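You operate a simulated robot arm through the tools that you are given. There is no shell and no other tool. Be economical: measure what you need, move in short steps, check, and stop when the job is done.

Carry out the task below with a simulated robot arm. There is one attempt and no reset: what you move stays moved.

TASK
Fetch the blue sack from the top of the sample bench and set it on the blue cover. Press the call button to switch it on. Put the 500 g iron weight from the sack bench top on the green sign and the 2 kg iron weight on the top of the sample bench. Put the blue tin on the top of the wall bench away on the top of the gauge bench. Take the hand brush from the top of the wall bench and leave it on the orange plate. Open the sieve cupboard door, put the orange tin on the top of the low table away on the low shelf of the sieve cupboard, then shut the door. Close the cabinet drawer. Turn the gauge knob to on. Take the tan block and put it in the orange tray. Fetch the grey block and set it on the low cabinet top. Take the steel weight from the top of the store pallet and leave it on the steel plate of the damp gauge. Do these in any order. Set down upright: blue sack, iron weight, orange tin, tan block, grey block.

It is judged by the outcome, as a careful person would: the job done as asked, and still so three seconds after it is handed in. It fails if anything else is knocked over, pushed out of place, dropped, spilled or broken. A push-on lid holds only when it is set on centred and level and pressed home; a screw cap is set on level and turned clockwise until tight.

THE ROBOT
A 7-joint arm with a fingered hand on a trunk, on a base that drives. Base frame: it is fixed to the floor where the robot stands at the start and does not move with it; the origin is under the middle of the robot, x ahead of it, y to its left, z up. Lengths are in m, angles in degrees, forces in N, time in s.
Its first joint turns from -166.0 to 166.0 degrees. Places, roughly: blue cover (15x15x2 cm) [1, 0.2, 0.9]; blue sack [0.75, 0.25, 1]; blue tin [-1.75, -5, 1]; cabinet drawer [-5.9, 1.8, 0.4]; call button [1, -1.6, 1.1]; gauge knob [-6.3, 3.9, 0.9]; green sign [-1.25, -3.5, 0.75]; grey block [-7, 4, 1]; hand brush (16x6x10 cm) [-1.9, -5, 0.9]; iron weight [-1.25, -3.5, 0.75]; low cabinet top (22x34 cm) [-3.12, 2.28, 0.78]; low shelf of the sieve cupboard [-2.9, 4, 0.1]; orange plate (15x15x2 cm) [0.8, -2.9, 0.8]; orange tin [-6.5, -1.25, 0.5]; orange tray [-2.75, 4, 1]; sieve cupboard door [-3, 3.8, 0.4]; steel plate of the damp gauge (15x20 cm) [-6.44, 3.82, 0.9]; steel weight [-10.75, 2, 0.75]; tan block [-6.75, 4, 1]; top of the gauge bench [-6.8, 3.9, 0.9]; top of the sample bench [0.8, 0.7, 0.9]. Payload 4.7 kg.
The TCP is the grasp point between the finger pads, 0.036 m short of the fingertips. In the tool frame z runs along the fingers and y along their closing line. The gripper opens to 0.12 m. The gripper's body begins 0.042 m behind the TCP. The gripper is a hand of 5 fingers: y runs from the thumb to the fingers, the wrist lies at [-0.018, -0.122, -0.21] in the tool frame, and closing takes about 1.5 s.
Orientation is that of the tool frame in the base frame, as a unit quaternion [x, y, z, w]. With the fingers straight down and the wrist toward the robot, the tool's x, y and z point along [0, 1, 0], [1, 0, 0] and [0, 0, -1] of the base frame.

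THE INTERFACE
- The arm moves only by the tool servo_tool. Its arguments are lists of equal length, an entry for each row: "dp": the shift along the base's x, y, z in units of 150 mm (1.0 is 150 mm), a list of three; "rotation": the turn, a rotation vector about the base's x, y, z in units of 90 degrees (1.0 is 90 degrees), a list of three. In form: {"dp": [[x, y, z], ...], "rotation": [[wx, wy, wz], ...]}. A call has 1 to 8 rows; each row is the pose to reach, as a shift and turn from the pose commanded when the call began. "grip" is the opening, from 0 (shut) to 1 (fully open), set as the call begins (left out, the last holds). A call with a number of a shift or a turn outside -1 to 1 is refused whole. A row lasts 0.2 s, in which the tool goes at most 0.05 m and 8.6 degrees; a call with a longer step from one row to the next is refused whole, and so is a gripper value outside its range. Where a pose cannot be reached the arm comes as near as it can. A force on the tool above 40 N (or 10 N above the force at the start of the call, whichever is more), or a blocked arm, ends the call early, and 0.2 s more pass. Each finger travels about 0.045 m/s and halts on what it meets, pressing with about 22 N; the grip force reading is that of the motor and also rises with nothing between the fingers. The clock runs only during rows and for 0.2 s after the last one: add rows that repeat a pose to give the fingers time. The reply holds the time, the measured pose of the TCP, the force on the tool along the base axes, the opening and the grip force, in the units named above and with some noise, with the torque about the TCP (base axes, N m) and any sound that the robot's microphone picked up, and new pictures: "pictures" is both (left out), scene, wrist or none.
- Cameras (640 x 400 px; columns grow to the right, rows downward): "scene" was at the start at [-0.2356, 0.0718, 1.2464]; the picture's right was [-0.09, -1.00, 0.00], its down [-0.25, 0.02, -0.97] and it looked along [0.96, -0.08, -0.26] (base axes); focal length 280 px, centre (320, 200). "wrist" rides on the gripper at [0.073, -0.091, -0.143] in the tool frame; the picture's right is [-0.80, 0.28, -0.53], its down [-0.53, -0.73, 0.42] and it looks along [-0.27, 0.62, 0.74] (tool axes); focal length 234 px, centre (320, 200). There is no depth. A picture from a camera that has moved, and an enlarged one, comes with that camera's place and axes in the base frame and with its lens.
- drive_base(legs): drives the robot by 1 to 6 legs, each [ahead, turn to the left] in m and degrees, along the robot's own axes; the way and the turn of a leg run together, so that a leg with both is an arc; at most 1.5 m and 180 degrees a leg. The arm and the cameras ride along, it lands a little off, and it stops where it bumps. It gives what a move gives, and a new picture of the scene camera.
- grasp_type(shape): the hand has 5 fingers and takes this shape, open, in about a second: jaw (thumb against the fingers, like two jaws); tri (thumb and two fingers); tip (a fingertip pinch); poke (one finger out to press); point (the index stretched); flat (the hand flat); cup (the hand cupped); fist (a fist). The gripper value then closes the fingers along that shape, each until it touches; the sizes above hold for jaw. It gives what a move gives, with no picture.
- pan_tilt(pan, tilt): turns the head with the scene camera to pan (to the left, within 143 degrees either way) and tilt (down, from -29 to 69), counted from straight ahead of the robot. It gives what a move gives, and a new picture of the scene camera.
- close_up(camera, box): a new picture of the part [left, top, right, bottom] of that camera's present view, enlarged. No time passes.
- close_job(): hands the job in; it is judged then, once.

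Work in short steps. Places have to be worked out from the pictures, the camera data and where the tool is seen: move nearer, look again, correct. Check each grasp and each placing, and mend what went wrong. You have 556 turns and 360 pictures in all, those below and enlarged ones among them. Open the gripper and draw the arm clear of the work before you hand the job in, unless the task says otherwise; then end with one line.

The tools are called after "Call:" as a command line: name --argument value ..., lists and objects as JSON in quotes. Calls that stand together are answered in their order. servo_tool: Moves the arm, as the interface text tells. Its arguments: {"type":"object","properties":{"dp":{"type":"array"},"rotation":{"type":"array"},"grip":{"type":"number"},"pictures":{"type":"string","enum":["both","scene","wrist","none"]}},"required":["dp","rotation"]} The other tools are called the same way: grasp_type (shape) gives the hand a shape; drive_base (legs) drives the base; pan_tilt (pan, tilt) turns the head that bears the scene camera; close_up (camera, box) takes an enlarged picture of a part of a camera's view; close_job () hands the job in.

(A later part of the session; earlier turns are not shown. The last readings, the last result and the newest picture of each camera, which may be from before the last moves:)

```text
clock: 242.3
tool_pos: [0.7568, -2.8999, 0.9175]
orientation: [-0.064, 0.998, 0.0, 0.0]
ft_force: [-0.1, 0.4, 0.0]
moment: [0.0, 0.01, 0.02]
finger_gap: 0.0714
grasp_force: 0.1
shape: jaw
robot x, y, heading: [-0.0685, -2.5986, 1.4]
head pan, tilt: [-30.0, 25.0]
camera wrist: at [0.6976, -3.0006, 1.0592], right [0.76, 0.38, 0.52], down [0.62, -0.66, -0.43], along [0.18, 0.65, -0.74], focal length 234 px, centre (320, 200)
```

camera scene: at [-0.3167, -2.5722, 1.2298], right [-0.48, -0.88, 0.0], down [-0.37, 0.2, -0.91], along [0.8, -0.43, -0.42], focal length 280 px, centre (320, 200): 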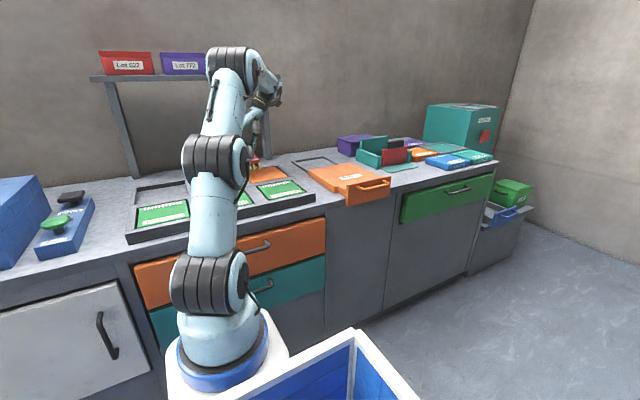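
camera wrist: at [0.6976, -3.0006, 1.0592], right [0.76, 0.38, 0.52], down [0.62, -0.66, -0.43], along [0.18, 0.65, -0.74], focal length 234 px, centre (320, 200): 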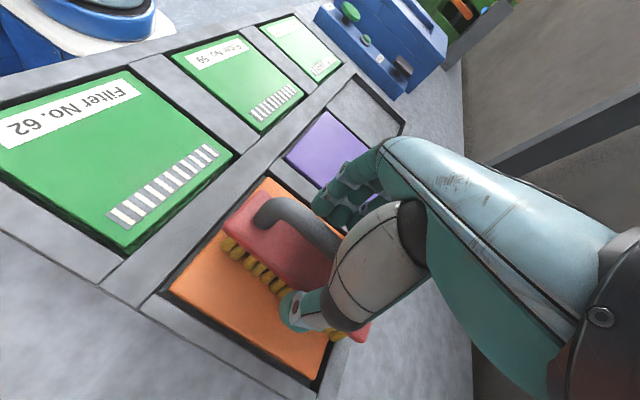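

The brush is centred on the orange plate. I'll rise and turn the hand back to default.

Call:
servo_tool --dp '[[0, 0, 0.25], [0, 0, 0.5], [0, 0, 0.75], [0, 0, 1]]' --rotation '[[0, 0, 0], [0, 0, 0], [0, 0, 0], [0, 0, 0]]' --pictures "wrist"

Call:
servo_tool --dp '[[-0.1, 0.05, 0.15], [-0.2, 0.1, 0.3], [-0.35, 0.2, 0.4], [-0.5, 0.3, 0.4], [-0.6, 0.4, 0.4], [-0.7, 0.5, 0.4], [-0.8, 0.6, 0.4], [-0.9, 0.7, 0.4]]' --rotation '[[0, 0, -0.09], [0, 0, -0.18], [0, 0, -0.27], [0, 0, -0.36], [0, 0, -0.45], [0, 0, -0.54], [0, 0, -0.63], [0, 0, -0.72]]' --grip 1 --pictures "none"

Call:
servo_tool --dp '[[0, 0.2, 0], [0, 0.4, 0], [0, 0.6, 0], [0, 0.8, 0]]' --rotation '[[0, 0, -0.09], [0, 0, -0.18], [0, 0, -0.27], [0, 0, -0.34]]' --pictures "none"

```text
clock: 243.3
tool_pos: [0.7582, -2.8978, 1.0643]
orientation: [-0.064, 0.998, 0.0, -0.001]
ft_force: [0.3, 0.4, 0.1]
moment: [-0.03, -0.01, 0.01]
finger_gap: 0.0715
grasp_force: 0.0
shape: jaw
robot x, y, heading: [-0.0664, -2.5991, 1.4]
head pan, tilt: [-30.0, 25.0]
camera wrist: at [0.6988, -2.9994, 1.2059], right [0.76, 0.38, 0.52], down [0.62, -0.66, -0.43], along [0.18, 0.65, -0.74], focal length 234 px, centre (320, 200)
```

wrist: 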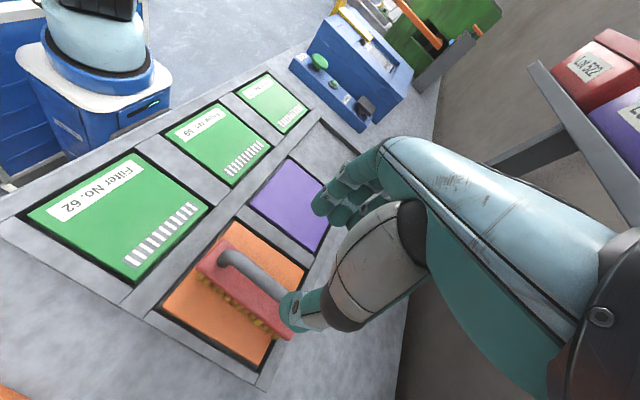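

```text
clock: 245.1
tool_pos: [0.6215, -2.7943, 1.1249]
orientation: [0.481, 0.877, 0.0, -0.002]
ft_force: [0.4, -0.1, -1.1]
moment: [0.06, 0.05, 0.03]
finger_gap: 0.1194
grasp_force: 0.1
shape: jaw
robot x, y, heading: [-0.0707, -2.6013, 1.4]
head pan, tilt: [-30.0, 25.0]
```

```text
clock: 246.1
tool_pos: [0.6226, -2.6745, 1.1232]
orientation: [0.696, 0.718, 0.0, -0.001]
ft_force: [-0.5, 0.2, -0.6]
moment: [0.01, 0.03, -0.01]
finger_gap: 0.1195
grasp_force: 0.1
shape: jaw
robot x, y, heading: [-0.0656, -2.6004, 1.5]
head pan, tilt: [-30.0, 25.0]
```

Brush done. Now back for the blue tin.

Call:
pan_tilt --pan 0 --tilt 25

Call:
drive_base --legs '[[-1.3, 0], [-1.25, 0], [0, -91.4], [1.04, 0]]'

```text
clock: 247.1
tool_pos: [0.6222, -2.6761, 1.1237]
orientation: [0.694, 0.72, 0.0, -0.001]
ft_force: [0.6, 0.8, 0.9]
moment: [0.01, 0.03, -0.03]
finger_gap: 0.1198
grasp_force: 0.1
shape: jaw
robot x, y, heading: [-0.0684, -2.6012, 1.3]
head pan, tilt: [0.0, 25.0]
camera scene: at [-0.3055, -2.5259, 1.2298], right [0.02, -1.0, 0.0], down [-0.42, -0.01, -0.91], along [0.91, 0.02, -0.42], focal length 280 px, centre (320, 200)
```

scene: 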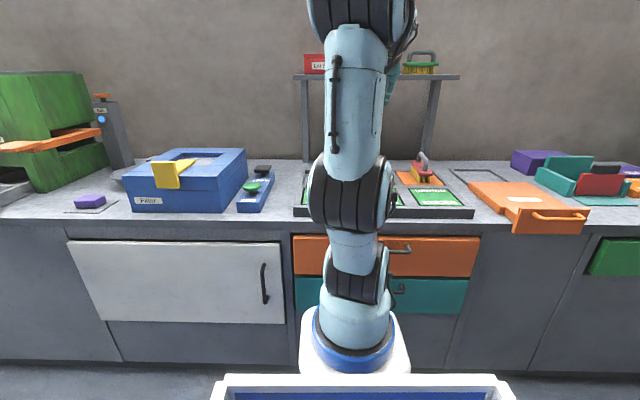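

```text
clock: 268.2
tool_pos: [-2.6656, -4.3695, 1.1243]
orientation: [1.0, 0.012, 0.001, -0.001]
ft_force: [-0.1, 0.1, -0.5]
moment: [-0.02, 0.01, 0.0]
finger_gap: 0.1198
grasp_force: 0.1
shape: jaw
robot x, y, heading: [-2.5856, -3.6803, -89.2]
head pan, tilt: [0.0, 25.0]
camera scene: at [-2.5086, -3.4412, 1.2298], right [-1.0, -0.01, 0.0], down [-0.01, 0.42, -0.91], along [0.01, -0.91, -0.42], focal length 280 px, centre (320, 200)
```

scene: 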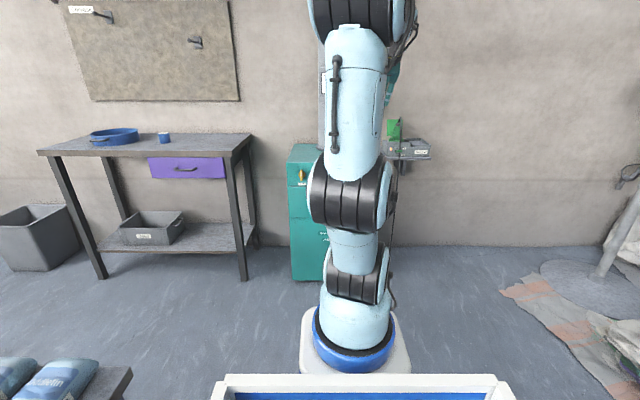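

Call:
drive_base --legs '[[0, 31], [0.48, 0], [0, 4]]'

Call:
close_up --camera "wrist" --box '[0, 0, 640, 400]'

```text
clock: 273.1
tool_pos: [-2.0094, -4.711, 1.1241]
orientation: [0.951, 0.308, 0.001, 0.0]
ft_force: [-0.4, -0.5, -0.6]
moment: [0.02, -0.02, -0.01]
finger_gap: 0.12
grasp_force: 0.0
shape: jaw
robot x, y, heading: [-2.3277, -4.0983, -55.2]
head pan, tilt: [0.0, 25.0]
camera scene: at [-2.4019, -3.8578, 1.2298], right [-0.82, -0.58, 0.0], down [-0.24, 0.35, -0.91], along [0.52, -0.74, -0.42], focal length 280 px, centre (320, 200)
```

scene: 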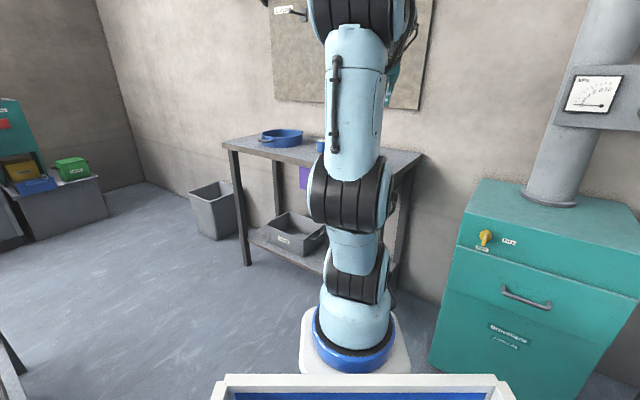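

```text
1.00 times, centred on (320, 200) of wrist (not enlarged: the box is as wide or as high as the picture)
camera zoom: at [-2.0039, -4.5965, 1.2666], right [-0.49, -0.7, 0.52], down [-0.86, 0.28, -0.42], along [0.15, -0.66, -0.74], focal length 234 px, centre (320, 200)
```

zoom: 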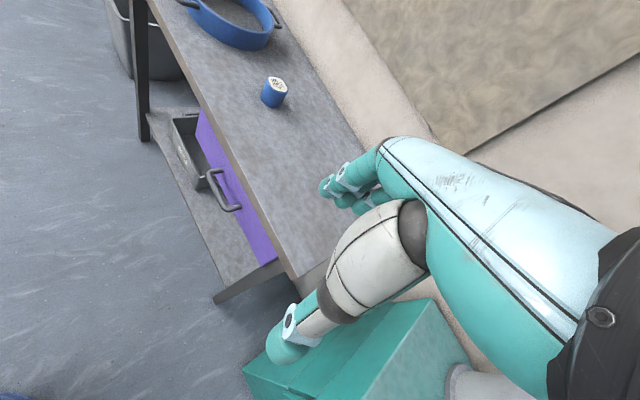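

Tin at about (-1.637, -4.958), top ~0.93. I'll move the hand above it.

Call:
servo_tool --dp '[[0.27, -0.18, 0], [0.54, -0.36, 0], [0.81, -0.54, 0], [1, -0.67, 0]]' --rotation '[[0, 0, 0], [0, 0, 0], [0, 0, 0], [0, 0, 0]]' --grip 0.8 --pictures "none"

Call:
servo_tool --dp '[[0.27, -0.18, 0], [0.54, -0.36, 0], [0.81, -0.54, -0.05], [1, -0.67, -0.1]]' --rotation '[[0, 0, 0], [0, 0, 0], [0, 0, 0], [0, 0, 0]]' --pictures "none"

Call:
servo_tool --dp '[[0.27, -0.18, -0.1], [0.49, -0.33, -0.2], [0.49, -0.33, -0.4]]' --rotation '[[0, 0, 0], [0, 0, 0], [0, 0, 0]]' --pictures "wrist"

```text
clock: 274.1
tool_pos: [-1.858, -4.8122, 1.1255]
orientation: [0.952, 0.307, 0.001, 0.0]
ft_force: [-1.1, 0.5, 1.6]
moment: [-0.02, -0.03, -0.01]
finger_gap: 0.0961
grasp_force: 0.1
shape: jaw
robot x, y, heading: [-2.3337, -4.0972, -54.8]
head pan, tilt: [0.0, 25.0]
```

```text
clock: 275.1
tool_pos: [-1.7098, -4.9124, 1.1122]
orientation: [0.951, 0.308, 0.0, 0.0]
ft_force: [-0.1, 0.4, 1.1]
moment: [-0.04, 0.0, 0.02]
finger_gap: 0.0962
grasp_force: 0.0
shape: jaw
robot x, y, heading: [-2.3358, -4.099, -54.8]
head pan, tilt: [0.0, 25.0]
```

```text
refused: row 1 steps farther than a row can; nothing moved
```

Call:
servo_tool --dp '[[0.24, -0.16, -0.1], [0.45, -0.28, -0.25], [0.49, -0.33, -0.5]]' --rotation '[[0, 0, 0], [0, 0, 0], [0, 0, 0]]' --pictures "wrist"

```text
clock: 275.9
tool_pos: [-1.6355, -4.9634, 1.0358]
orientation: [0.952, 0.307, 0.001, -0.001]
ft_force: [0.3, 0.2, 0.6]
moment: [-0.01, 0.01, 0.01]
finger_gap: 0.0962
grasp_force: 0.0
shape: jaw
robot x, y, heading: [-2.3327, -4.0973, -54.6]
head pan, tilt: [0.0, 25.0]
camera wrist: at [-1.6304, -4.8481, 1.1774], right [-0.49, -0.7, 0.52], down [-0.86, 0.28, -0.43], along [0.15, -0.66, -0.74], focal length 234 px, centre (320, 200)
```

wrist: 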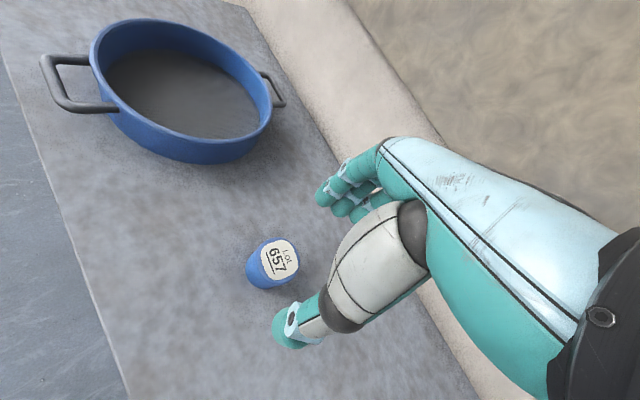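

Call:
servo_tool --dp '[[0.07, -0.07, -0.2], [0.07, -0.07, -0.45], [0.07, -0.07, -0.7], [0.07, -0.07, -0.8]]' --rotation '[[0, 0, 0], [0, 0, 0], [0, 0, 0], [0, 0, 0]]' --pictures "wrist"

```text
clock: 276.9
tool_pos: [-1.6253, -4.9723, 0.9133]
orientation: [0.952, 0.307, 0.001, 0.0]
ft_force: [-0.5, 0.5, 0.3]
moment: [-0.02, 0.01, -0.01]
finger_gap: 0.096
grasp_force: 0.0
shape: jaw
robot x, y, heading: [-2.3284, -4.1005, -54.9]
head pan, tilt: [0.0, 25.0]
camera wrist: at [-1.6202, -4.8573, 1.0561], right [-0.49, -0.7, 0.52], down [-0.86, 0.28, -0.42], along [0.15, -0.66, -0.74], focal length 234 px, centre (320, 200)
```

wrist: 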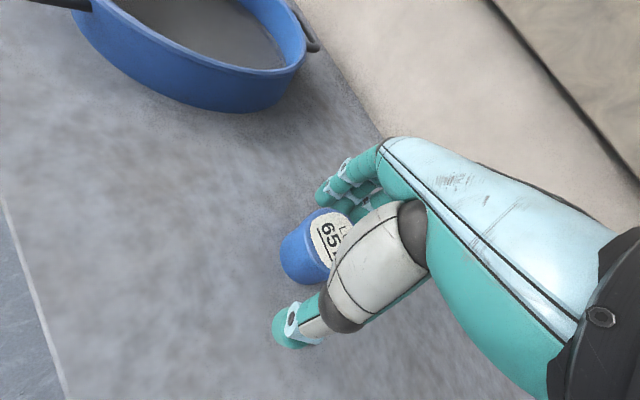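

The tin sits between the thumb and fingers. I'll close and lift.

Call:
servo_tool --dp '[[0, 0, 0], [0, 0, 0], [0, 0, 0], [0, 0, 0], [0, 0, 0], [0, 0, 0]]' --rotation '[[0, 0, 0], [0, 0, 0], [0, 0, 0], [0, 0, 0], [0, 0, 0], [0, 0, 0]]' --grip 0 --pictures "none"

Call:
servo_tool --dp '[[0, 0, 0.15], [0, 0, 0.4], [0, 0, 0.7], [-0.1, 0.1, 0.9]]' --rotation '[[0, 0, 0], [0, 0, 0], [0, 0, 0], [0, 0, 0]]' --pictures "wrist"

```text
clock: 278.3
tool_pos: [-1.6262, -4.9721, 0.9147]
orientation: [0.952, 0.307, 0.001, 0.0]
ft_force: [-0.4, -0.6, 0.6]
moment: [-0.01, -0.02, -0.01]
finger_gap: 0.05
grasp_force: 22.1
shape: jaw
robot x, y, heading: [-2.3318, -4.0956, -55.0]
head pan, tilt: [0.0, 25.0]
```

```text
clock: 279.3
tool_pos: [-1.6378, -4.9591, 1.0467]
orientation: [0.952, 0.307, 0.0, -0.002]
ft_force: [-0.2, -0.5, -3.0]
moment: [0.05, 0.0, -0.02]
finger_gap: 0.0502
grasp_force: 22.2
shape: jaw
robot x, y, heading: [-2.331, -4.0989, -54.9]
head pan, tilt: [0.0, 25.0]
camera wrist: at [-1.6333, -4.844, 1.1897], right [-0.49, -0.7, 0.52], down [-0.86, 0.28, -0.42], along [0.15, -0.66, -0.74], focal length 234 px, centre (320, 200)
```

wrist: 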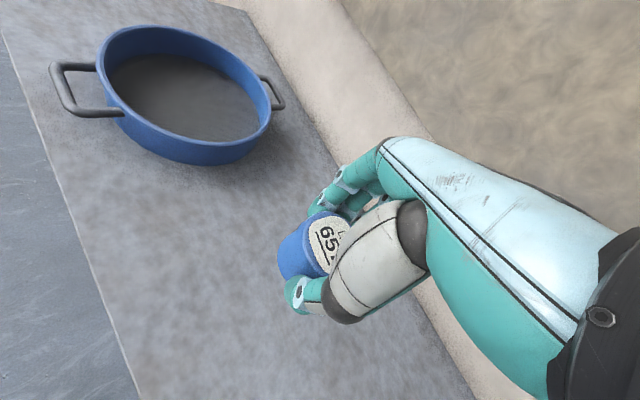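

The tin is held (gap 0.05). I'll tuck the arm, back out, and look at the way west.

Call:
servo_tool --dp '[[-0.2, 0.15, 0.1], [-0.4, 0.3, 0.25], [-0.6, 0.45, 0.4], [-0.8, 0.6, 0.5]]' --rotation '[[0, 0, 0], [0, 0, 0], [0, 0, 0], [0, 0, 0]]' --pictures "none"

Call:
servo_tool --dp '[[-0.24, 0.2, 0], [-0.48, 0.4, 0], [-0.72, 0.6, 0], [-0.9, 0.8, 0]]' --rotation '[[0, 0, 0], [0, 0, 0], [0, 0, 0], [0, 0, 0]]' --pictures "none"

Call:
drive_base --legs '[[-0.48, 0], [0, -35], [-1.1, 0], [0, -90]]'

```text
clock: 280.3
tool_pos: [-1.7603, -4.865, 1.1243]
orientation: [0.952, 0.307, 0.001, -0.002]
ft_force: [0.1, -0.4, -3.8]
moment: [0.05, -0.04, 0.01]
finger_gap: 0.0502
grasp_force: 21.6
shape: jaw
robot x, y, heading: [-2.3281, -4.0986, -55.0]
head pan, tilt: [0.0, 25.0]
```

```text
clock: 281.3
tool_pos: [-1.8964, -4.747, 1.1227]
orientation: [0.952, 0.307, 0.0, -0.001]
ft_force: [0.2, 0.1, -3.5]
moment: [0.02, 0.0, 0.03]
finger_gap: 0.0499
grasp_force: 22.1
shape: jaw
robot x, y, heading: [-2.3326, -4.097, -55.0]
head pan, tilt: [0.0, 25.0]
```

```text
clock: 294.9
tool_pos: [-3.3873, -2.5666, 1.124]
orientation: [0.709, -0.705, 0.001, 0.001]
ft_force: [1.4, 0.2, -2.0]
moment: [-0.03, -0.03, 0.01]
finger_gap: 0.0498
grasp_force: 22.1
shape: jaw
robot x, y, heading: [-2.6059, -2.5951, 179.7]
head pan, tilt: [0.0, 25.0]
camera scene: at [-2.368, -2.6723, 1.2298], right [0.01, 1.0, 0.0], down [0.42, 0.0, -0.91], along [-0.91, 0.01, -0.42], focal length 280 px, centre (320, 200)
```

scene: 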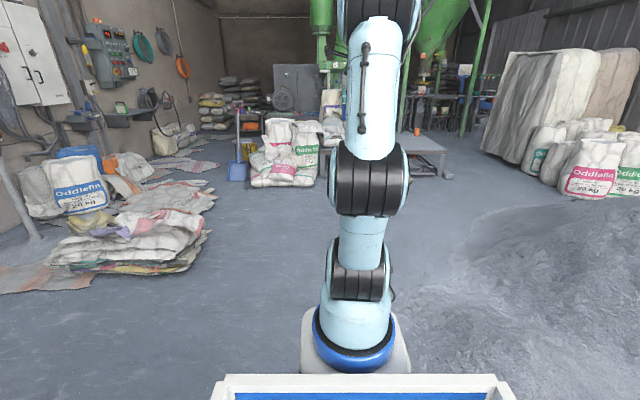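

Call:
pan_tilt --pan -50 --tilt 12

```text
clock: 296.1
tool_pos: [-3.389, -2.5677, 1.1232]
orientation: [0.709, -0.705, 0.001, 0.001]
ft_force: [0.0, -0.4, -0.6]
moment: [0.01, 0.03, 0.02]
finger_gap: 0.0493
grasp_force: 22.0
shape: jaw
robot x, y, heading: [-2.6081, -2.5924, 179.6]
head pan, tilt: [-50.0, 12.0]
camera scene: at [-2.3354, -2.6012, 1.2509], right [0.77, 0.64, 0.0], down [0.13, -0.16, -0.98], along [-0.62, 0.75, -0.21], focal length 280 px, centre (320, 200)
```

scene: 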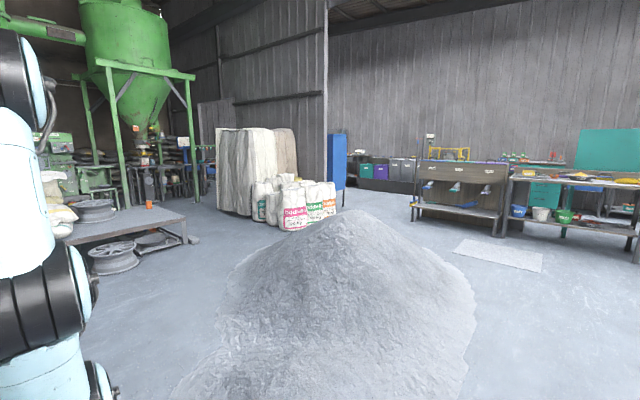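

The way to the gauge bench is around the east side of the powder pile, then west between the pile and the benches. I'll tuck the arm in more and head there.

Call:
servo_tool --dp '[[0.2, 0, 0.2], [0.4, 0, 0.4], [0.6, 0, 0.6], [0.8, 0, 0.8], [1, 0, 0.9]]' --rotation '[[0, 0, 0], [0, 0, 0], [0, 0, 0], [0, 0, 0], [0, 0, 0]]' --pictures "none"

Call:
servo_tool --dp '[[0.2, 0, 0], [0.5, 0, 0]]' --rotation '[[0, 0, 0], [0, 0, 0]]' --pictures "none"

Call:
pan_tilt --pan 0 --tilt 25

Call:
drive_base --legs '[[0, -101], [1.3, 0], [1.3, 0], [1.0, 0]]'

```text
clock: 297.3
tool_pos: [-3.2372, -2.5661, 1.2576]
orientation: [0.709, -0.706, 0.001, 0.0]
ft_force: [-0.4, 0.3, -2.8]
moment: [-0.02, -0.03, 0.03]
finger_gap: 0.0498
grasp_force: 21.9
shape: jaw
robot x, y, heading: [-2.6043, -2.5944, 179.5]
head pan, tilt: [-50.0, 12.0]
```

```text
clock: 297.9
tool_pos: [-3.1633, -2.5642, 1.2573]
orientation: [0.709, -0.705, 0.002, 0.0]
ft_force: [-1.4, 0.8, -2.5]
moment: [-0.08, -0.06, 0.03]
finger_gap: 0.0496
grasp_force: 22.3
shape: jaw
robot x, y, heading: [-2.6091, -2.5902, 179.7]
head pan, tilt: [-50.0, 12.0]
```

```text
clock: 299.1
tool_pos: [-3.1648, -2.5644, 1.2594]
orientation: [0.709, -0.705, 0.001, 0.001]
ft_force: [0.4, -0.1, -2.0]
moment: [-0.01, -0.03, 0.02]
finger_gap: 0.0494
grasp_force: 21.7
shape: jaw
robot x, y, heading: [-2.6093, -2.5925, 179.4]
head pan, tilt: [0.0, 25.0]
camera scene: at [-2.3679, -2.6723, 1.2298], right [0.01, 1.0, 0.0], down [0.42, 0.0, -0.91], along [-0.91, 0.01, -0.42], focal length 280 px, centre (320, 200)
```

scene: 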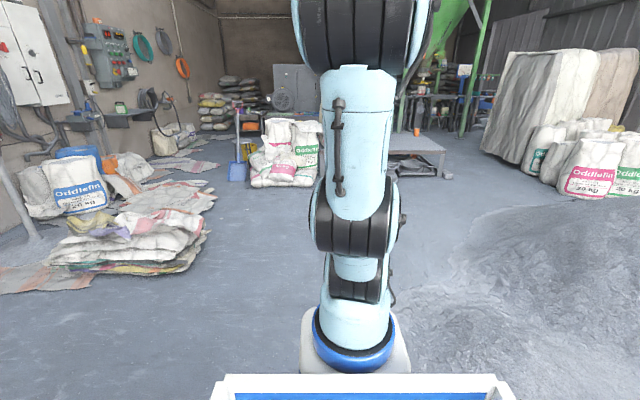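

```text
clock: 320.8
tool_pos: [-1.6696, 1.4519, 1.2589]
orientation: [0.105, 0.995, 0.001, -0.001]
ft_force: [1.0, -0.2, -0.9]
moment: [-0.02, 0.01, -0.01]
finger_gap: 0.0491
grasp_force: 21.9
shape: jaw
robot x, y, heading: [-1.8124, 0.9163, 77.4]
head pan, tilt: [0.0, 25.0]
camera scene: at [-1.9432, 0.6994, 1.2298], right [0.98, -0.22, 0.0], down [-0.09, -0.41, -0.91], along [0.2, 0.88, -0.42], focal length 280 px, centre (320, 200)
```

scene: 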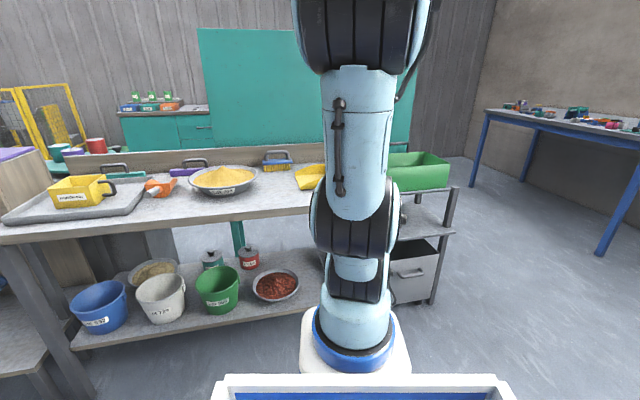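

The bench is ahead. I'll turn west and follow the corridor at y≈1.13.

Call:
drive_base --legs '[[0, 90.5], [1.0, 0], [0, 12], [1.2, 0]]'

```text
clock: 336.3
tool_pos: [-4.5602, 1.1329, 1.2595]
orientation: [0.713, -0.701, 0.0, 0.001]
ft_force: [0.4, -0.1, -2.1]
moment: [-0.01, -0.02, 0.01]
finger_gap: 0.0487
grasp_force: 22.1
shape: jaw
robot x, y, heading: [-4.004, 1.1151, -179.9]
head pan, tilt: [0.0, 25.0]
camera scene: at [-3.7637, 1.0351, 1.2298], right [0.0, 1.0, 0.0], down [0.42, 0.0, -0.91], along [-0.91, 0.0, -0.42], focal length 280 px, centre (320, 200)
```

scene: 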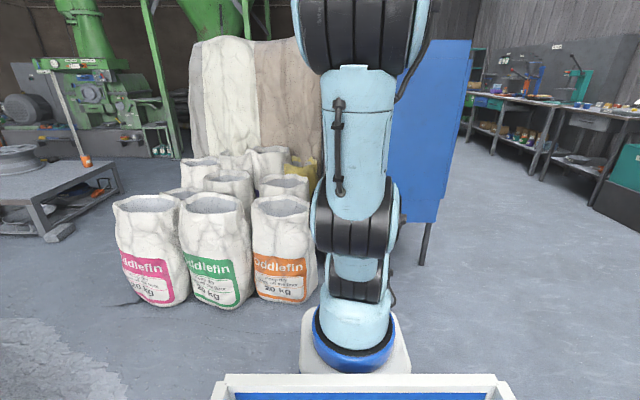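

Call:
pan_tilt --pan -50 --tilt 12

```text
clock: 337.5
tool_pos: [-4.5604, 1.133, 1.2589]
orientation: [0.713, -0.701, 0.001, 0.001]
ft_force: [-1.0, -0.8, -2.0]
moment: [-0.02, -0.01, 0.01]
finger_gap: 0.0487
grasp_force: 21.5
shape: jaw
robot x, y, heading: [-4.0035, 1.1156, -179.8]
head pan, tilt: [-50.0, 12.0]
camera scene: at [-3.7319, 1.1067, 1.2509], right [0.76, 0.65, 0.0], down [0.13, -0.16, -0.98], along [-0.63, 0.75, -0.21], focal length 280 px, centre (320, 200)
```

scene: 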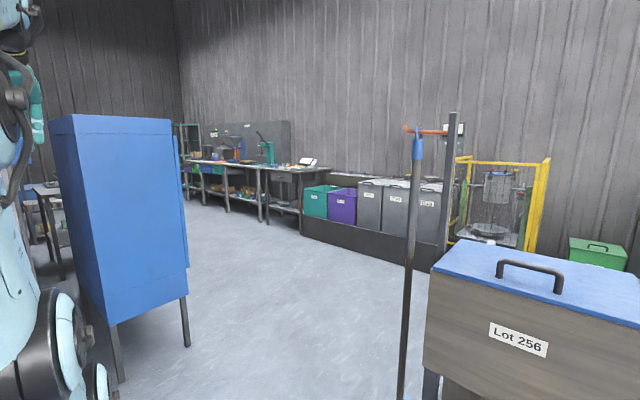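

I'll thread past the bench end: a bit west, then north, then northwest to the gauge bench.

Call:
drive_base --legs '[[0, -8], [0.6, 0], [0, -72], [0.95, 0], [0, 55]]'

Call:
pan_tilt --pan -10 --tilt 15

```text
clock: 341.1
tool_pos: [-5.0683, 1.2825, 1.2593]
orientation: [-0.67, 0.742, 0.001, 0.0]
ft_force: [-0.1, -0.4, -1.7]
moment: [-0.03, 0.01, -0.02]
finger_gap: 0.0488
grasp_force: 22.1
shape: jaw
robot x, y, heading: [-4.5199, 1.205, 174.4]
head pan, tilt: [-50.0, 12.0]
stopped in leg 2: the robot was blocked; the commanded pose is now the measured one
camera scene: at [-4.248, 1.1744, 1.2509], right [0.82, 0.57, 0.0], down [0.12, -0.17, -0.98], along [-0.56, 0.8, -0.21], focal length 280 px, centre (320, 200)
```

scene: 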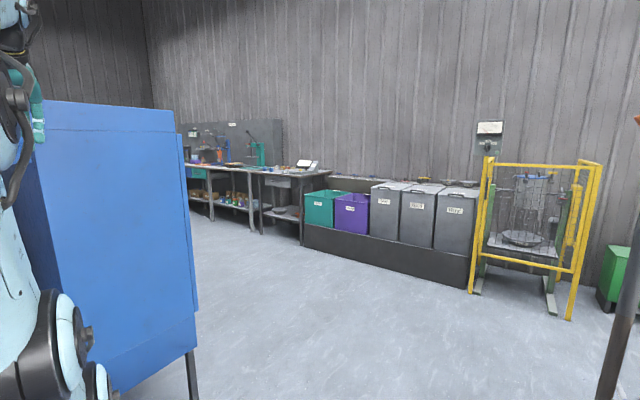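

```text
clock: 342.2
tool_pos: [-5.0688, 1.2837, 1.26]
orientation: [-0.67, 0.743, 0.0, -0.002]
ft_force: [-0.1, 0.2, -1.4]
moment: [0.03, 0.0, -0.02]
finger_gap: 0.0485
grasp_force: 22.2
shape: jaw
robot x, y, heading: [-4.5168, 1.2081, 174.7]
head pan, tilt: [-10.0, 15.0]
camera scene: at [-4.2851, 1.1225, 1.246], right [0.27, 0.96, 0.0], down [0.25, -0.07, -0.97], along [-0.93, 0.26, -0.26], focal length 280 px, centre (320, 200)
```

scene: 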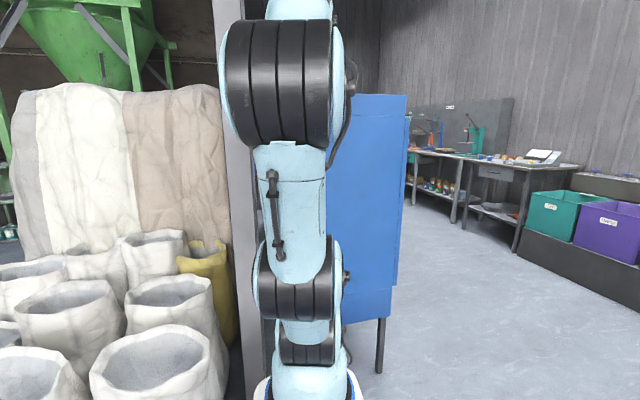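

It bumped something just ahead, likely the front sack. I'll back up a little and check it's unmoved while turning north.

Call:
drive_base --legs '[[-0.12, 0], [0, -72]]'

Call:
pan_tilt --pan 80 --tilt 30

```text
clock: 346.5
tool_pos: [-4.4997, 1.7434, 1.2597]
orientation: [-0.109, 0.994, 0.001, -0.001]
ft_force: [-1.1, 0.1, -1.2]
moment: [0.0, 0.01, -0.02]
finger_gap: 0.0487
grasp_force: 22.2
shape: jaw
robot x, y, heading: [-4.3967, 1.1957, 103.3]
head pan, tilt: [-10.0, 15.0]
camera scene: at [-4.4043, 0.9506, 1.246], right [1.0, 0.05, 0.0], down [0.01, -0.26, -0.97], along [-0.05, 0.96, -0.26], focal length 280 px, centre (320, 200)
```

scene: 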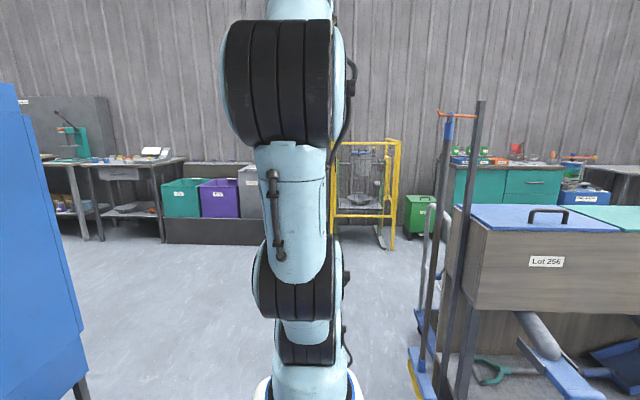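

```text
clock: 348.2
tool_pos: [-4.4998, 1.7432, 1.26]
orientation: [-0.108, 0.994, 0.001, 0.0]
ft_force: [-0.2, 0.0, -1.4]
moment: [-0.03, 0.03, -0.01]
finger_gap: 0.0485
grasp_force: 22.4
shape: jaw
robot x, y, heading: [-4.3963, 1.199, 102.9]
head pan, tilt: [80.0, 30.0]
camera scene: at [-4.4897, 0.8525, 1.2218], right [-0.05, 1.0, 0.0], down [0.5, 0.03, -0.87], along [-0.86, -0.05, -0.5], focal length 280 px, centre (320, 200)
```

scene: 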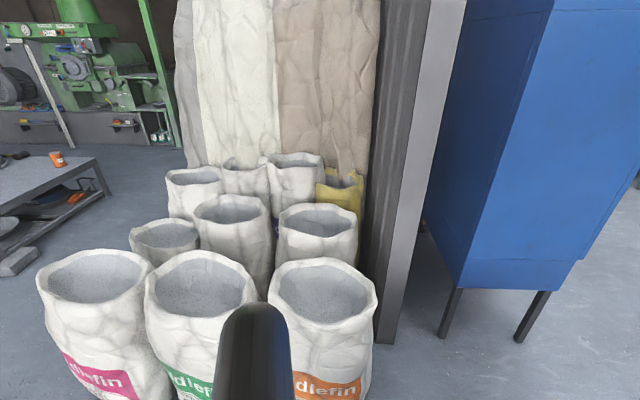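

Sacks are all upright. Continuing: north, then northwest to the gauge bench.

Call:
drive_base --legs '[[1.0, 0], [0, 55], [1.1, 0]]'

Call:
pan_tilt --pan -25 --tilt 15

```text
clock: 361.0
tool_pos: [-6.1123, 2.8571, 1.2587]
orientation: [-0.539, 0.843, 0.001, -0.001]
ft_force: [0.1, -0.4, -1.7]
moment: [-0.01, -0.03, 0.02]
finger_gap: 0.0485
grasp_force: 22.6
shape: jaw
robot x, y, heading: [-5.6139, 2.607, 155.7]
head pan, tilt: [80.0, 30.0]
camera scene: at [-5.3977, 2.3226, 1.2218], right [-0.83, 0.56, 0.0], down [0.28, 0.41, -0.87], along [-0.49, -0.72, -0.5], focal length 280 px, centre (320, 200)
```

scene: 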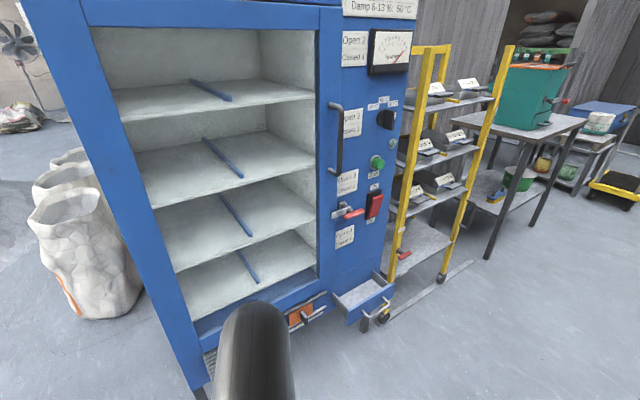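

```text
clock: 362.8
tool_pos: [-6.1123, 2.8564, 1.2605]
orientation: [-0.538, 0.843, 0.002, -0.002]
ft_force: [-0.3, -0.7, -2.1]
moment: [0.0, 0.0, -0.02]
finger_gap: 0.0484
grasp_force: 21.7
shape: jaw
robot x, y, heading: [-5.6151, 2.6088, 156.0]
head pan, tilt: [-25.0, 15.0]
camera scene: at [-5.4077, 2.4681, 1.246], right [0.76, 0.65, 0.0], down [0.17, -0.2, -0.97], along [-0.63, 0.73, -0.26], focal length 280 px, centre (320, 200)
```

scene: 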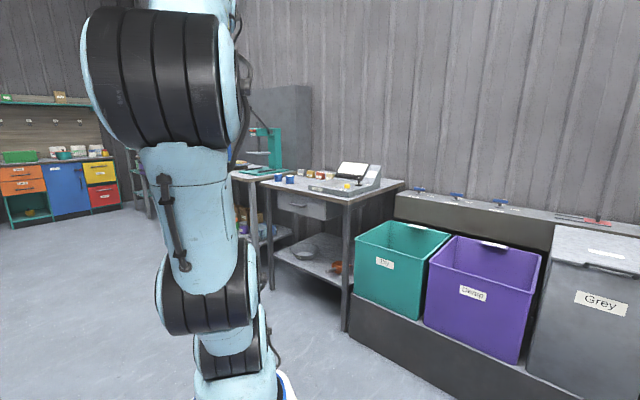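

Call:
close_up --camera "scene" --box '[230, 140, 410, 240]'

```text
3.56 times, centred on (320, 190) of scene
camera zoom: at [-5.4077, 2.4681, 1.246], right [0.76, 0.65, 0.0], down [0.17, -0.2, -0.97], along [-0.63, 0.73, -0.26], focal length 996 px, centre (320, 236)
```

zoom: 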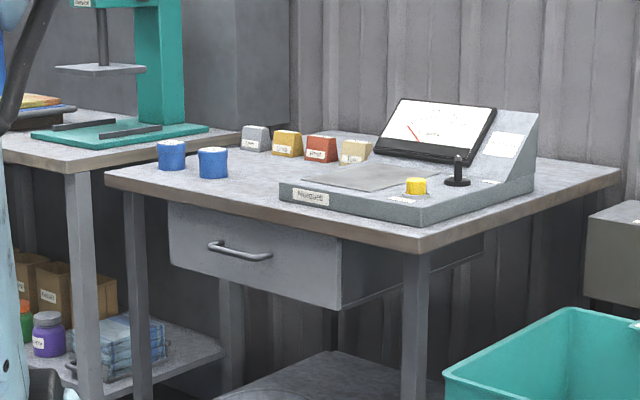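

The gauge bench top is at z≈0.86, front edge y≈3.58, x -6.9 to -6.19. I'll set the tin at the free spot near (-6.67, 3.68), driving in to face the bench.

Call:
drive_base --legs '[[0, 6], [1.03, 0], [0, -72]]'

Call:
close_up --camera "wrist" --box '[0, 0, 640, 400]'

```text
clock: 371.7
tool_pos: [-6.5547, 3.4826, 1.2608]
orientation: [0.011, 1.0, 0.002, -0.001]
ft_force: [0.0, -0.2, -2.1]
moment: [-0.02, 0.0, -0.01]
finger_gap: 0.0483
grasp_force: 22.7
shape: jaw
robot x, y, heading: [-6.5782, 2.9289, 89.3]
head pan, tilt: [-25.0, 15.0]
camera scene: at [-6.6267, 2.6816, 1.246], right [0.9, -0.43, 0.0], down [-0.11, -0.23, -0.97], along [0.42, 0.87, -0.26], focal length 280 px, centre (320, 200)
```

scene: 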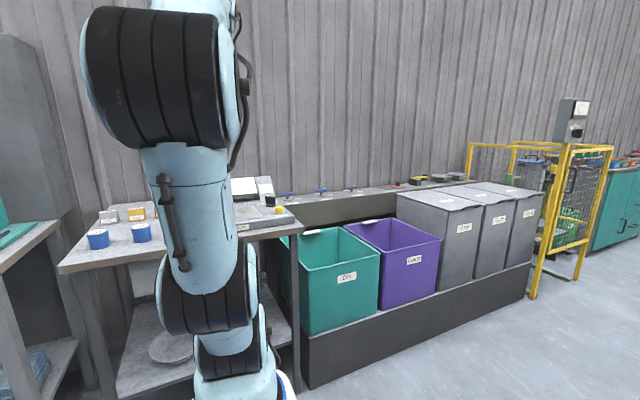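

```text
1.00 times, centred on (320, 200) of wrist (not enlarged: the box is as wide or as high as the picture)
camera zoom: at [-6.6284, 3.3912, 1.4019], right [0.81, 0.26, 0.53], down [0.52, -0.74, -0.43], along [0.28, 0.62, -0.74], focal length 234 px, centre (320, 200)
```

zoom: 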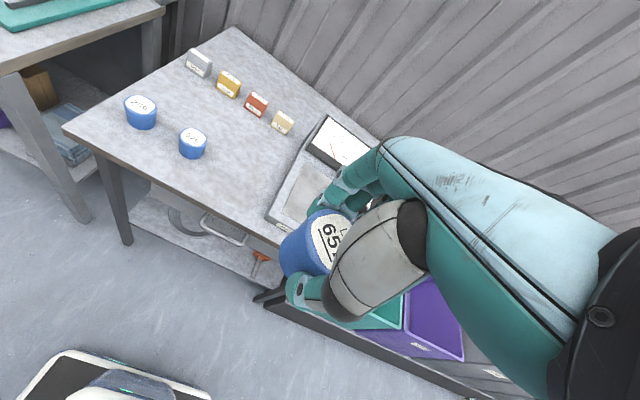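

I'll carry the tin to (-6.665, 3.68) and lower.

Call:
servo_tool --dp '[[-0.15, 0.25, 0], [-0.3, 0.5, -0.1], [-0.45, 0.75, -0.2], [-0.6, 1, -0.3]]' --rotation '[[0, 0, 0], [0, 0, 0], [0, 0, 0], [0, 0, 0]]' --pictures "none"

Call:
servo_tool --dp '[[-0.1, 0.2, -0.2], [-0.13, 0.31, -0.4], [-0.13, 0.31, -0.7], [-0.13, 0.31, -0.95]]' --rotation '[[0, 0, 0], [0, 0, 0], [0, 0, 0], [0, 0, 0]]' --pictures "none"

Call:
servo_tool --dp '[[0, 0, -0.25], [0, 0, -0.5], [0, 0, -0.75], [0, 0, -0.9]]' --rotation '[[0, 0, 0], [0, 0, 0], [0, 0, 0], [0, 0, 0]]' --pictures "wrist"

```text
clock: 372.7
tool_pos: [-6.645, 3.6321, 1.2149]
orientation: [0.011, 1.0, 0.002, -0.001]
ft_force: [-0.2, -1.2, -0.2]
moment: [0.07, 0.0, -0.07]
finger_gap: 0.0483
grasp_force: 22.2
shape: jaw
robot x, y, heading: [-6.5859, 2.926, 89.2]
head pan, tilt: [-25.0, 15.0]
```

```text
clock: 373.7
tool_pos: [-6.6655, 3.6787, 1.0715]
orientation: [0.011, 1.0, 0.001, -0.001]
ft_force: [0.3, -0.3, -1.2]
moment: [0.02, 0.0, 0.02]
finger_gap: 0.0482
grasp_force: 21.8
shape: jaw
robot x, y, heading: [-6.5841, 2.9258, 89.4]
head pan, tilt: [-25.0, 15.0]
```

```text
clock: 374.7
tool_pos: [-6.6653, 3.6779, 0.9384]
orientation: [0.011, 1.0, 0.002, -0.001]
ft_force: [-0.4, -0.4, -2.0]
moment: [0.0, -0.02, -0.02]
finger_gap: 0.048
grasp_force: 22.2
shape: jaw
robot x, y, heading: [-6.5864, 2.9246, 89.6]
head pan, tilt: [-25.0, 15.0]
camera wrist: at [-6.7393, 3.5868, 1.0802], right [0.81, 0.26, 0.53], down [0.52, -0.74, -0.43], along [0.28, 0.62, -0.74], focal length 234 px, centre (320, 200)
```

wrist: 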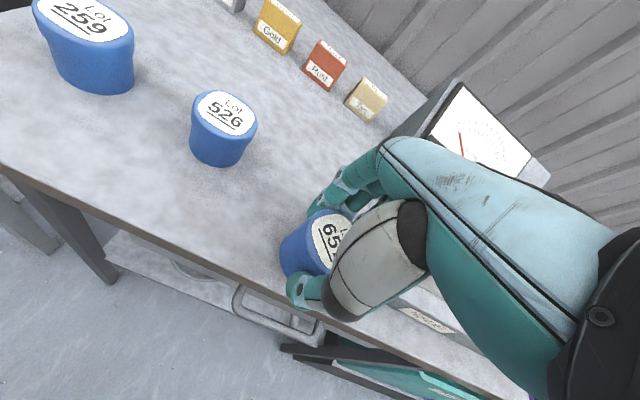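

Call:
servo_tool --dp '[[0, 0, -0.06], [0, 0, -0.12], [0, 0, -0.18], [0, 0, -0.22]]' --rotation '[[0, 0, 0], [0, 0, 0], [0, 0, 0], [0, 0, 0]]' --pictures "none"

```text
clock: 375.7
tool_pos: [-6.6638, 3.6782, 0.9107]
orientation: [0.01, 1.0, 0.007, -0.002]
ft_force: [-0.7, -3.7, 36.4]
moment: [-0.07, 0.02, 0.03]
finger_gap: 0.0515
grasp_force: 22.3
shape: jaw
robot x, y, heading: [-6.5827, 2.9271, 89.1]
head pan, tilt: [-25.0, 15.0]
```

Contact made (36 N). I'll ease off and open, then rise.

Call:
servo_tool --dp '[[0, 0, 0.025], [0, 0, 0.03]]' --rotation '[[0, 0, 0], [0, 0, 0]]' --pictures "none"

Call:
servo_tool --dp '[[0, 0, 0], [0, 0, 0], [0, 0, 0], [0, 0, 0], [0, 0, 0]]' --rotation '[[0, 0, 0], [0, 0, 0], [0, 0, 0], [0, 0, 0], [0, 0, 0]]' --grip 0.8 --pictures "none"

Call:
servo_tool --dp '[[0, 0, 0.2], [0, 0, 0.5], [0, 0, 0.8], [0, 0, 1]]' --rotation '[[0, 0, 0], [0, 0, 0], [0, 0, 0], [0, 0, 0]]' --pictures "wrist"

```text
clock: 376.3
tool_pos: [-6.6645, 3.6776, 0.9096]
orientation: [0.011, 1.0, 0.003, 0.0]
ft_force: [-2.2, 3.1, 30.0]
moment: [0.33, -0.04, 0.13]
finger_gap: 0.052
grasp_force: 22.0
shape: jaw
robot x, y, heading: [-6.5818, 2.926, 89.5]
head pan, tilt: [-25.0, 15.0]
```

```text
clock: 377.5
tool_pos: [-6.6641, 3.6783, 0.9089]
orientation: [0.011, 1.0, 0.001, -0.001]
ft_force: [-1.1, -0.7, 0.6]
moment: [-0.01, -0.01, 0.01]
finger_gap: 0.0958
grasp_force: 0.0
shape: jaw
robot x, y, heading: [-6.5833, 2.9259, 89.6]
head pan, tilt: [-25.0, 15.0]
```

```text
clock: 378.5
tool_pos: [-6.6641, 3.6794, 1.0589]
orientation: [0.011, 1.0, 0.001, -0.001]
ft_force: [-0.1, 0.3, -0.9]
moment: [0.0, -0.01, 0.01]
finger_gap: 0.0958
grasp_force: 0.1
shape: jaw
robot x, y, heading: [-6.5862, 2.9268, 89.2]
head pan, tilt: [-25.0, 15.0]
camera wrist: at [-6.7383, 3.5886, 1.2007], right [0.81, 0.26, 0.52], down [0.52, -0.74, -0.43], along [0.28, 0.62, -0.74], focal length 234 px, centre (320, 200)
```

wrist: 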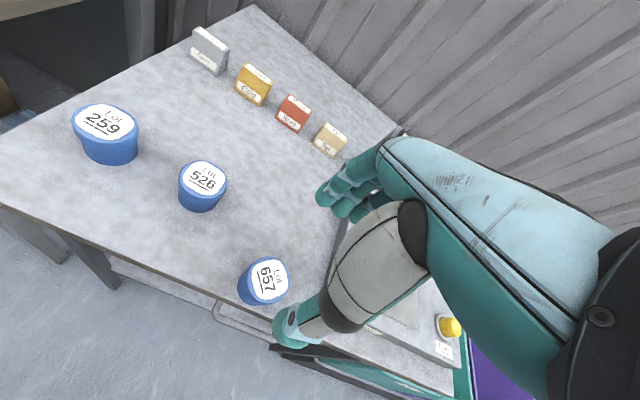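

The tin is standing. Now the gauge knob; I'll enlarge it in the scene view.

Call:
close_up --camera "scene" --box '[225, 170, 305, 240]'

```text
5.71 times, centred on (265, 205) of scene
camera zoom: at [-6.6267, 2.6818, 1.246], right [0.9, -0.43, 0.0], down [-0.11, -0.23, -0.97], along [0.42, 0.87, -0.26], focal length 1600 px, centre (634, 171)
```

zoom: 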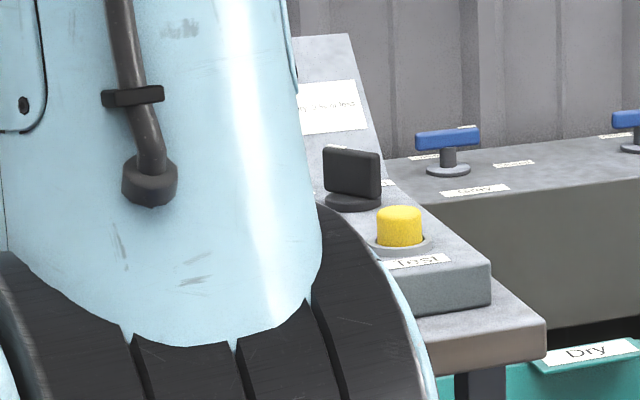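

Call:
servo_tool --dp '[[0.3, 0, 0.1], [0.6, 0, 0.2], [0.9, 0, 0.3], [1, 0, 0.3]]' --rotation '[[0, 0, 0], [0, 0, 0], [0, 0, 0], [0, 0, 0]]' --pictures "none"

Call:
servo_tool --dp '[[0.3, 0, 0], [0.6, 0, 0], [0.9, 0, 0], [1, 0, 0]]' --rotation '[[0, 0, 0], [0, 0, 0], [0, 0, 0], [0, 0, 0]]' --pictures "none"

Call:
servo_tool --dp '[[0.3, 0.1, 0], [0.6, 0.2, 0], [0.7, 0.3, 0]]' --rotation '[[0, 0, 0], [0, 0, 0], [0, 0, 0]]' --pictures "wrist"

```text
clock: 379.5
tool_pos: [-6.5126, 3.6798, 1.1033]
orientation: [0.01, 1.0, 0.003, 0.0]
ft_force: [-0.6, -0.4, 0.4]
moment: [-0.03, -0.02, 0.04]
finger_gap: 0.0958
grasp_force: 0.0
shape: jaw
robot x, y, heading: [-6.5817, 2.9257, 89.3]
head pan, tilt: [-25.0, 15.0]
```

```text
clock: 380.5
tool_pos: [-6.3609, 3.6781, 1.1035]
orientation: [0.012, 1.0, 0.002, -0.001]
ft_force: [-0.7, 0.6, -0.6]
moment: [-0.01, 0.02, 0.03]
finger_gap: 0.0958
grasp_force: 0.0
shape: jaw
robot x, y, heading: [-6.5836, 2.9282, 89.1]
head pan, tilt: [-25.0, 15.0]
```

```text
clock: 381.3
tool_pos: [-6.2566, 3.7243, 1.1042]
orientation: [0.011, 1.0, 0.001, 0.001]
ft_force: [-0.2, -1.1, 1.2]
moment: [-0.02, -0.04, 0.0]
finger_gap: 0.0957
grasp_force: 0.0
shape: jaw
robot x, y, heading: [-6.5844, 2.9276, 89.4]
head pan, tilt: [-25.0, 15.0]
camera wrist: at [-6.3318, 3.6323, 1.2465], right [0.81, 0.26, 0.53], down [0.52, -0.74, -0.43], along [0.28, 0.62, -0.74], focal length 234 px, centre (320, 200)
```

wrist: 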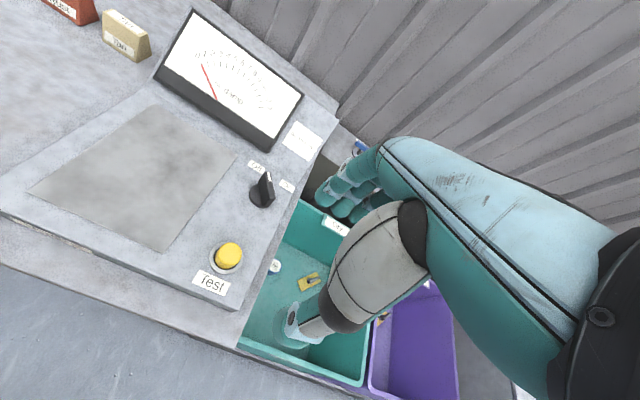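

Call:
close_up --camera "wrist" --box '[215, 140, 315, 220]'

```text
5.00 times, centred on (265, 180) of wrist
camera zoom: at [-6.3318, 3.6323, 1.2465], right [0.81, 0.26, 0.53], down [0.52, -0.74, -0.43], along [0.28, 0.62, -0.74], focal length 1171 px, centre (595, 300)
```

zoom: 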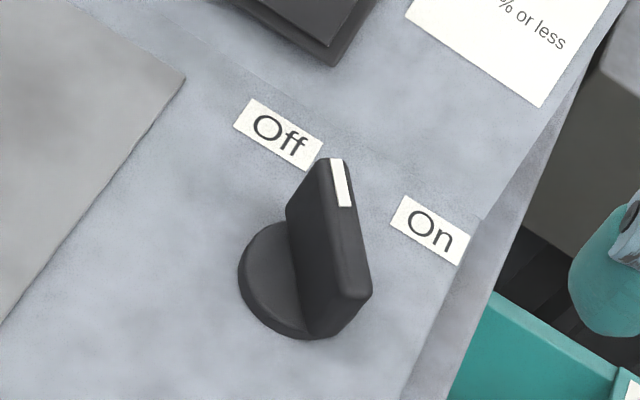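

The knob's marker points to "Off" (angle ~120°); "On" is at ~55°, so it needs a ~63° clockwise turn. I'll align the hand with the paddle (centre (-6.304, 3.862), top ~0.935).

Call:
servo_tool --dp '[[-0.05, 0.15, 0], [-0.1, 0.3, 0], [-0.15, 0.45, 0], [-0.2, 0.6, 0], [-0.25, 0.75, 0], [-0.31, 0.92, 0], [-0.31, 0.92, -0.25], [-0.31, 0.92, -0.5]]' --rotation '[[0, 0, -0.08], [0, 0, -0.16], [0, 0, -0.24], [0, 0, -0.32], [0, 0, -0.4], [0, 0, -0.48], [0, 0, -0.56], [0, 0, -0.633]]' --grip 0.5 --pictures "wrist"

```text
clock: 383.1
tool_pos: [-6.3066, 3.8616, 1.0295]
orientation: [0.487, 0.874, 0.003, 0.001]
ft_force: [0.3, 0.2, 1.5]
moment: [0.0, 0.0, -0.01]
finger_gap: 0.0604
grasp_force: 0.1
shape: jaw
robot x, y, heading: [-6.5801, 2.9253, 89.2]
head pan, tilt: [-25.0, 15.0]
camera wrist: at [-6.4222, 3.8737, 1.1716], right [0.66, -0.54, 0.52], down [-0.34, -0.84, -0.43], along [0.67, 0.1, -0.74], focal length 234 px, centre (320, 200)
```

wrist: 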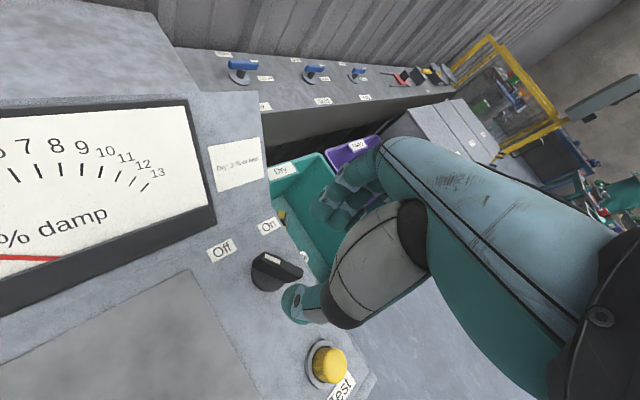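

The paddle is centred beneath the TCP. I'll descend so the fingers straddle it.

Call:
servo_tool --dp '[[0, 0, -0.2], [0, 0, -0.4], [0, 0, -0.52], [0, 0, -0.52]]' --rotation '[[0, 0, 0.06], [0, 0, 0.06], [0, 0, 0.06], [0, 0, 0.06]]' --pictures "wrist"

```text
clock: 384.1
tool_pos: [-6.304, 3.8618, 0.9518]
orientation: [0.445, 0.895, 0.001, 0.0]
ft_force: [-0.8, -0.2, -1.1]
moment: [-0.01, -0.03, 0.0]
finger_gap: 0.0603
grasp_force: 0.1
shape: jaw
robot x, y, heading: [-6.5853, 2.9307, 89.5]
head pan, tilt: [-25.0, 15.0]
camera wrist: at [-6.4213, 3.8621, 1.0931], right [0.71, -0.47, 0.53], down [-0.26, -0.87, -0.43], along [0.66, 0.17, -0.74], focal length 234 px, centre (320, 200)
```

wrist: 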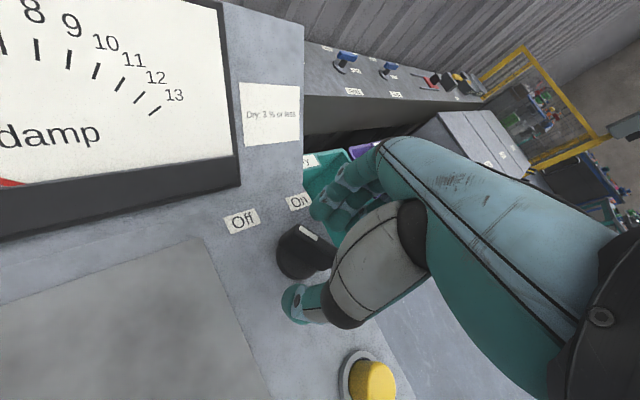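

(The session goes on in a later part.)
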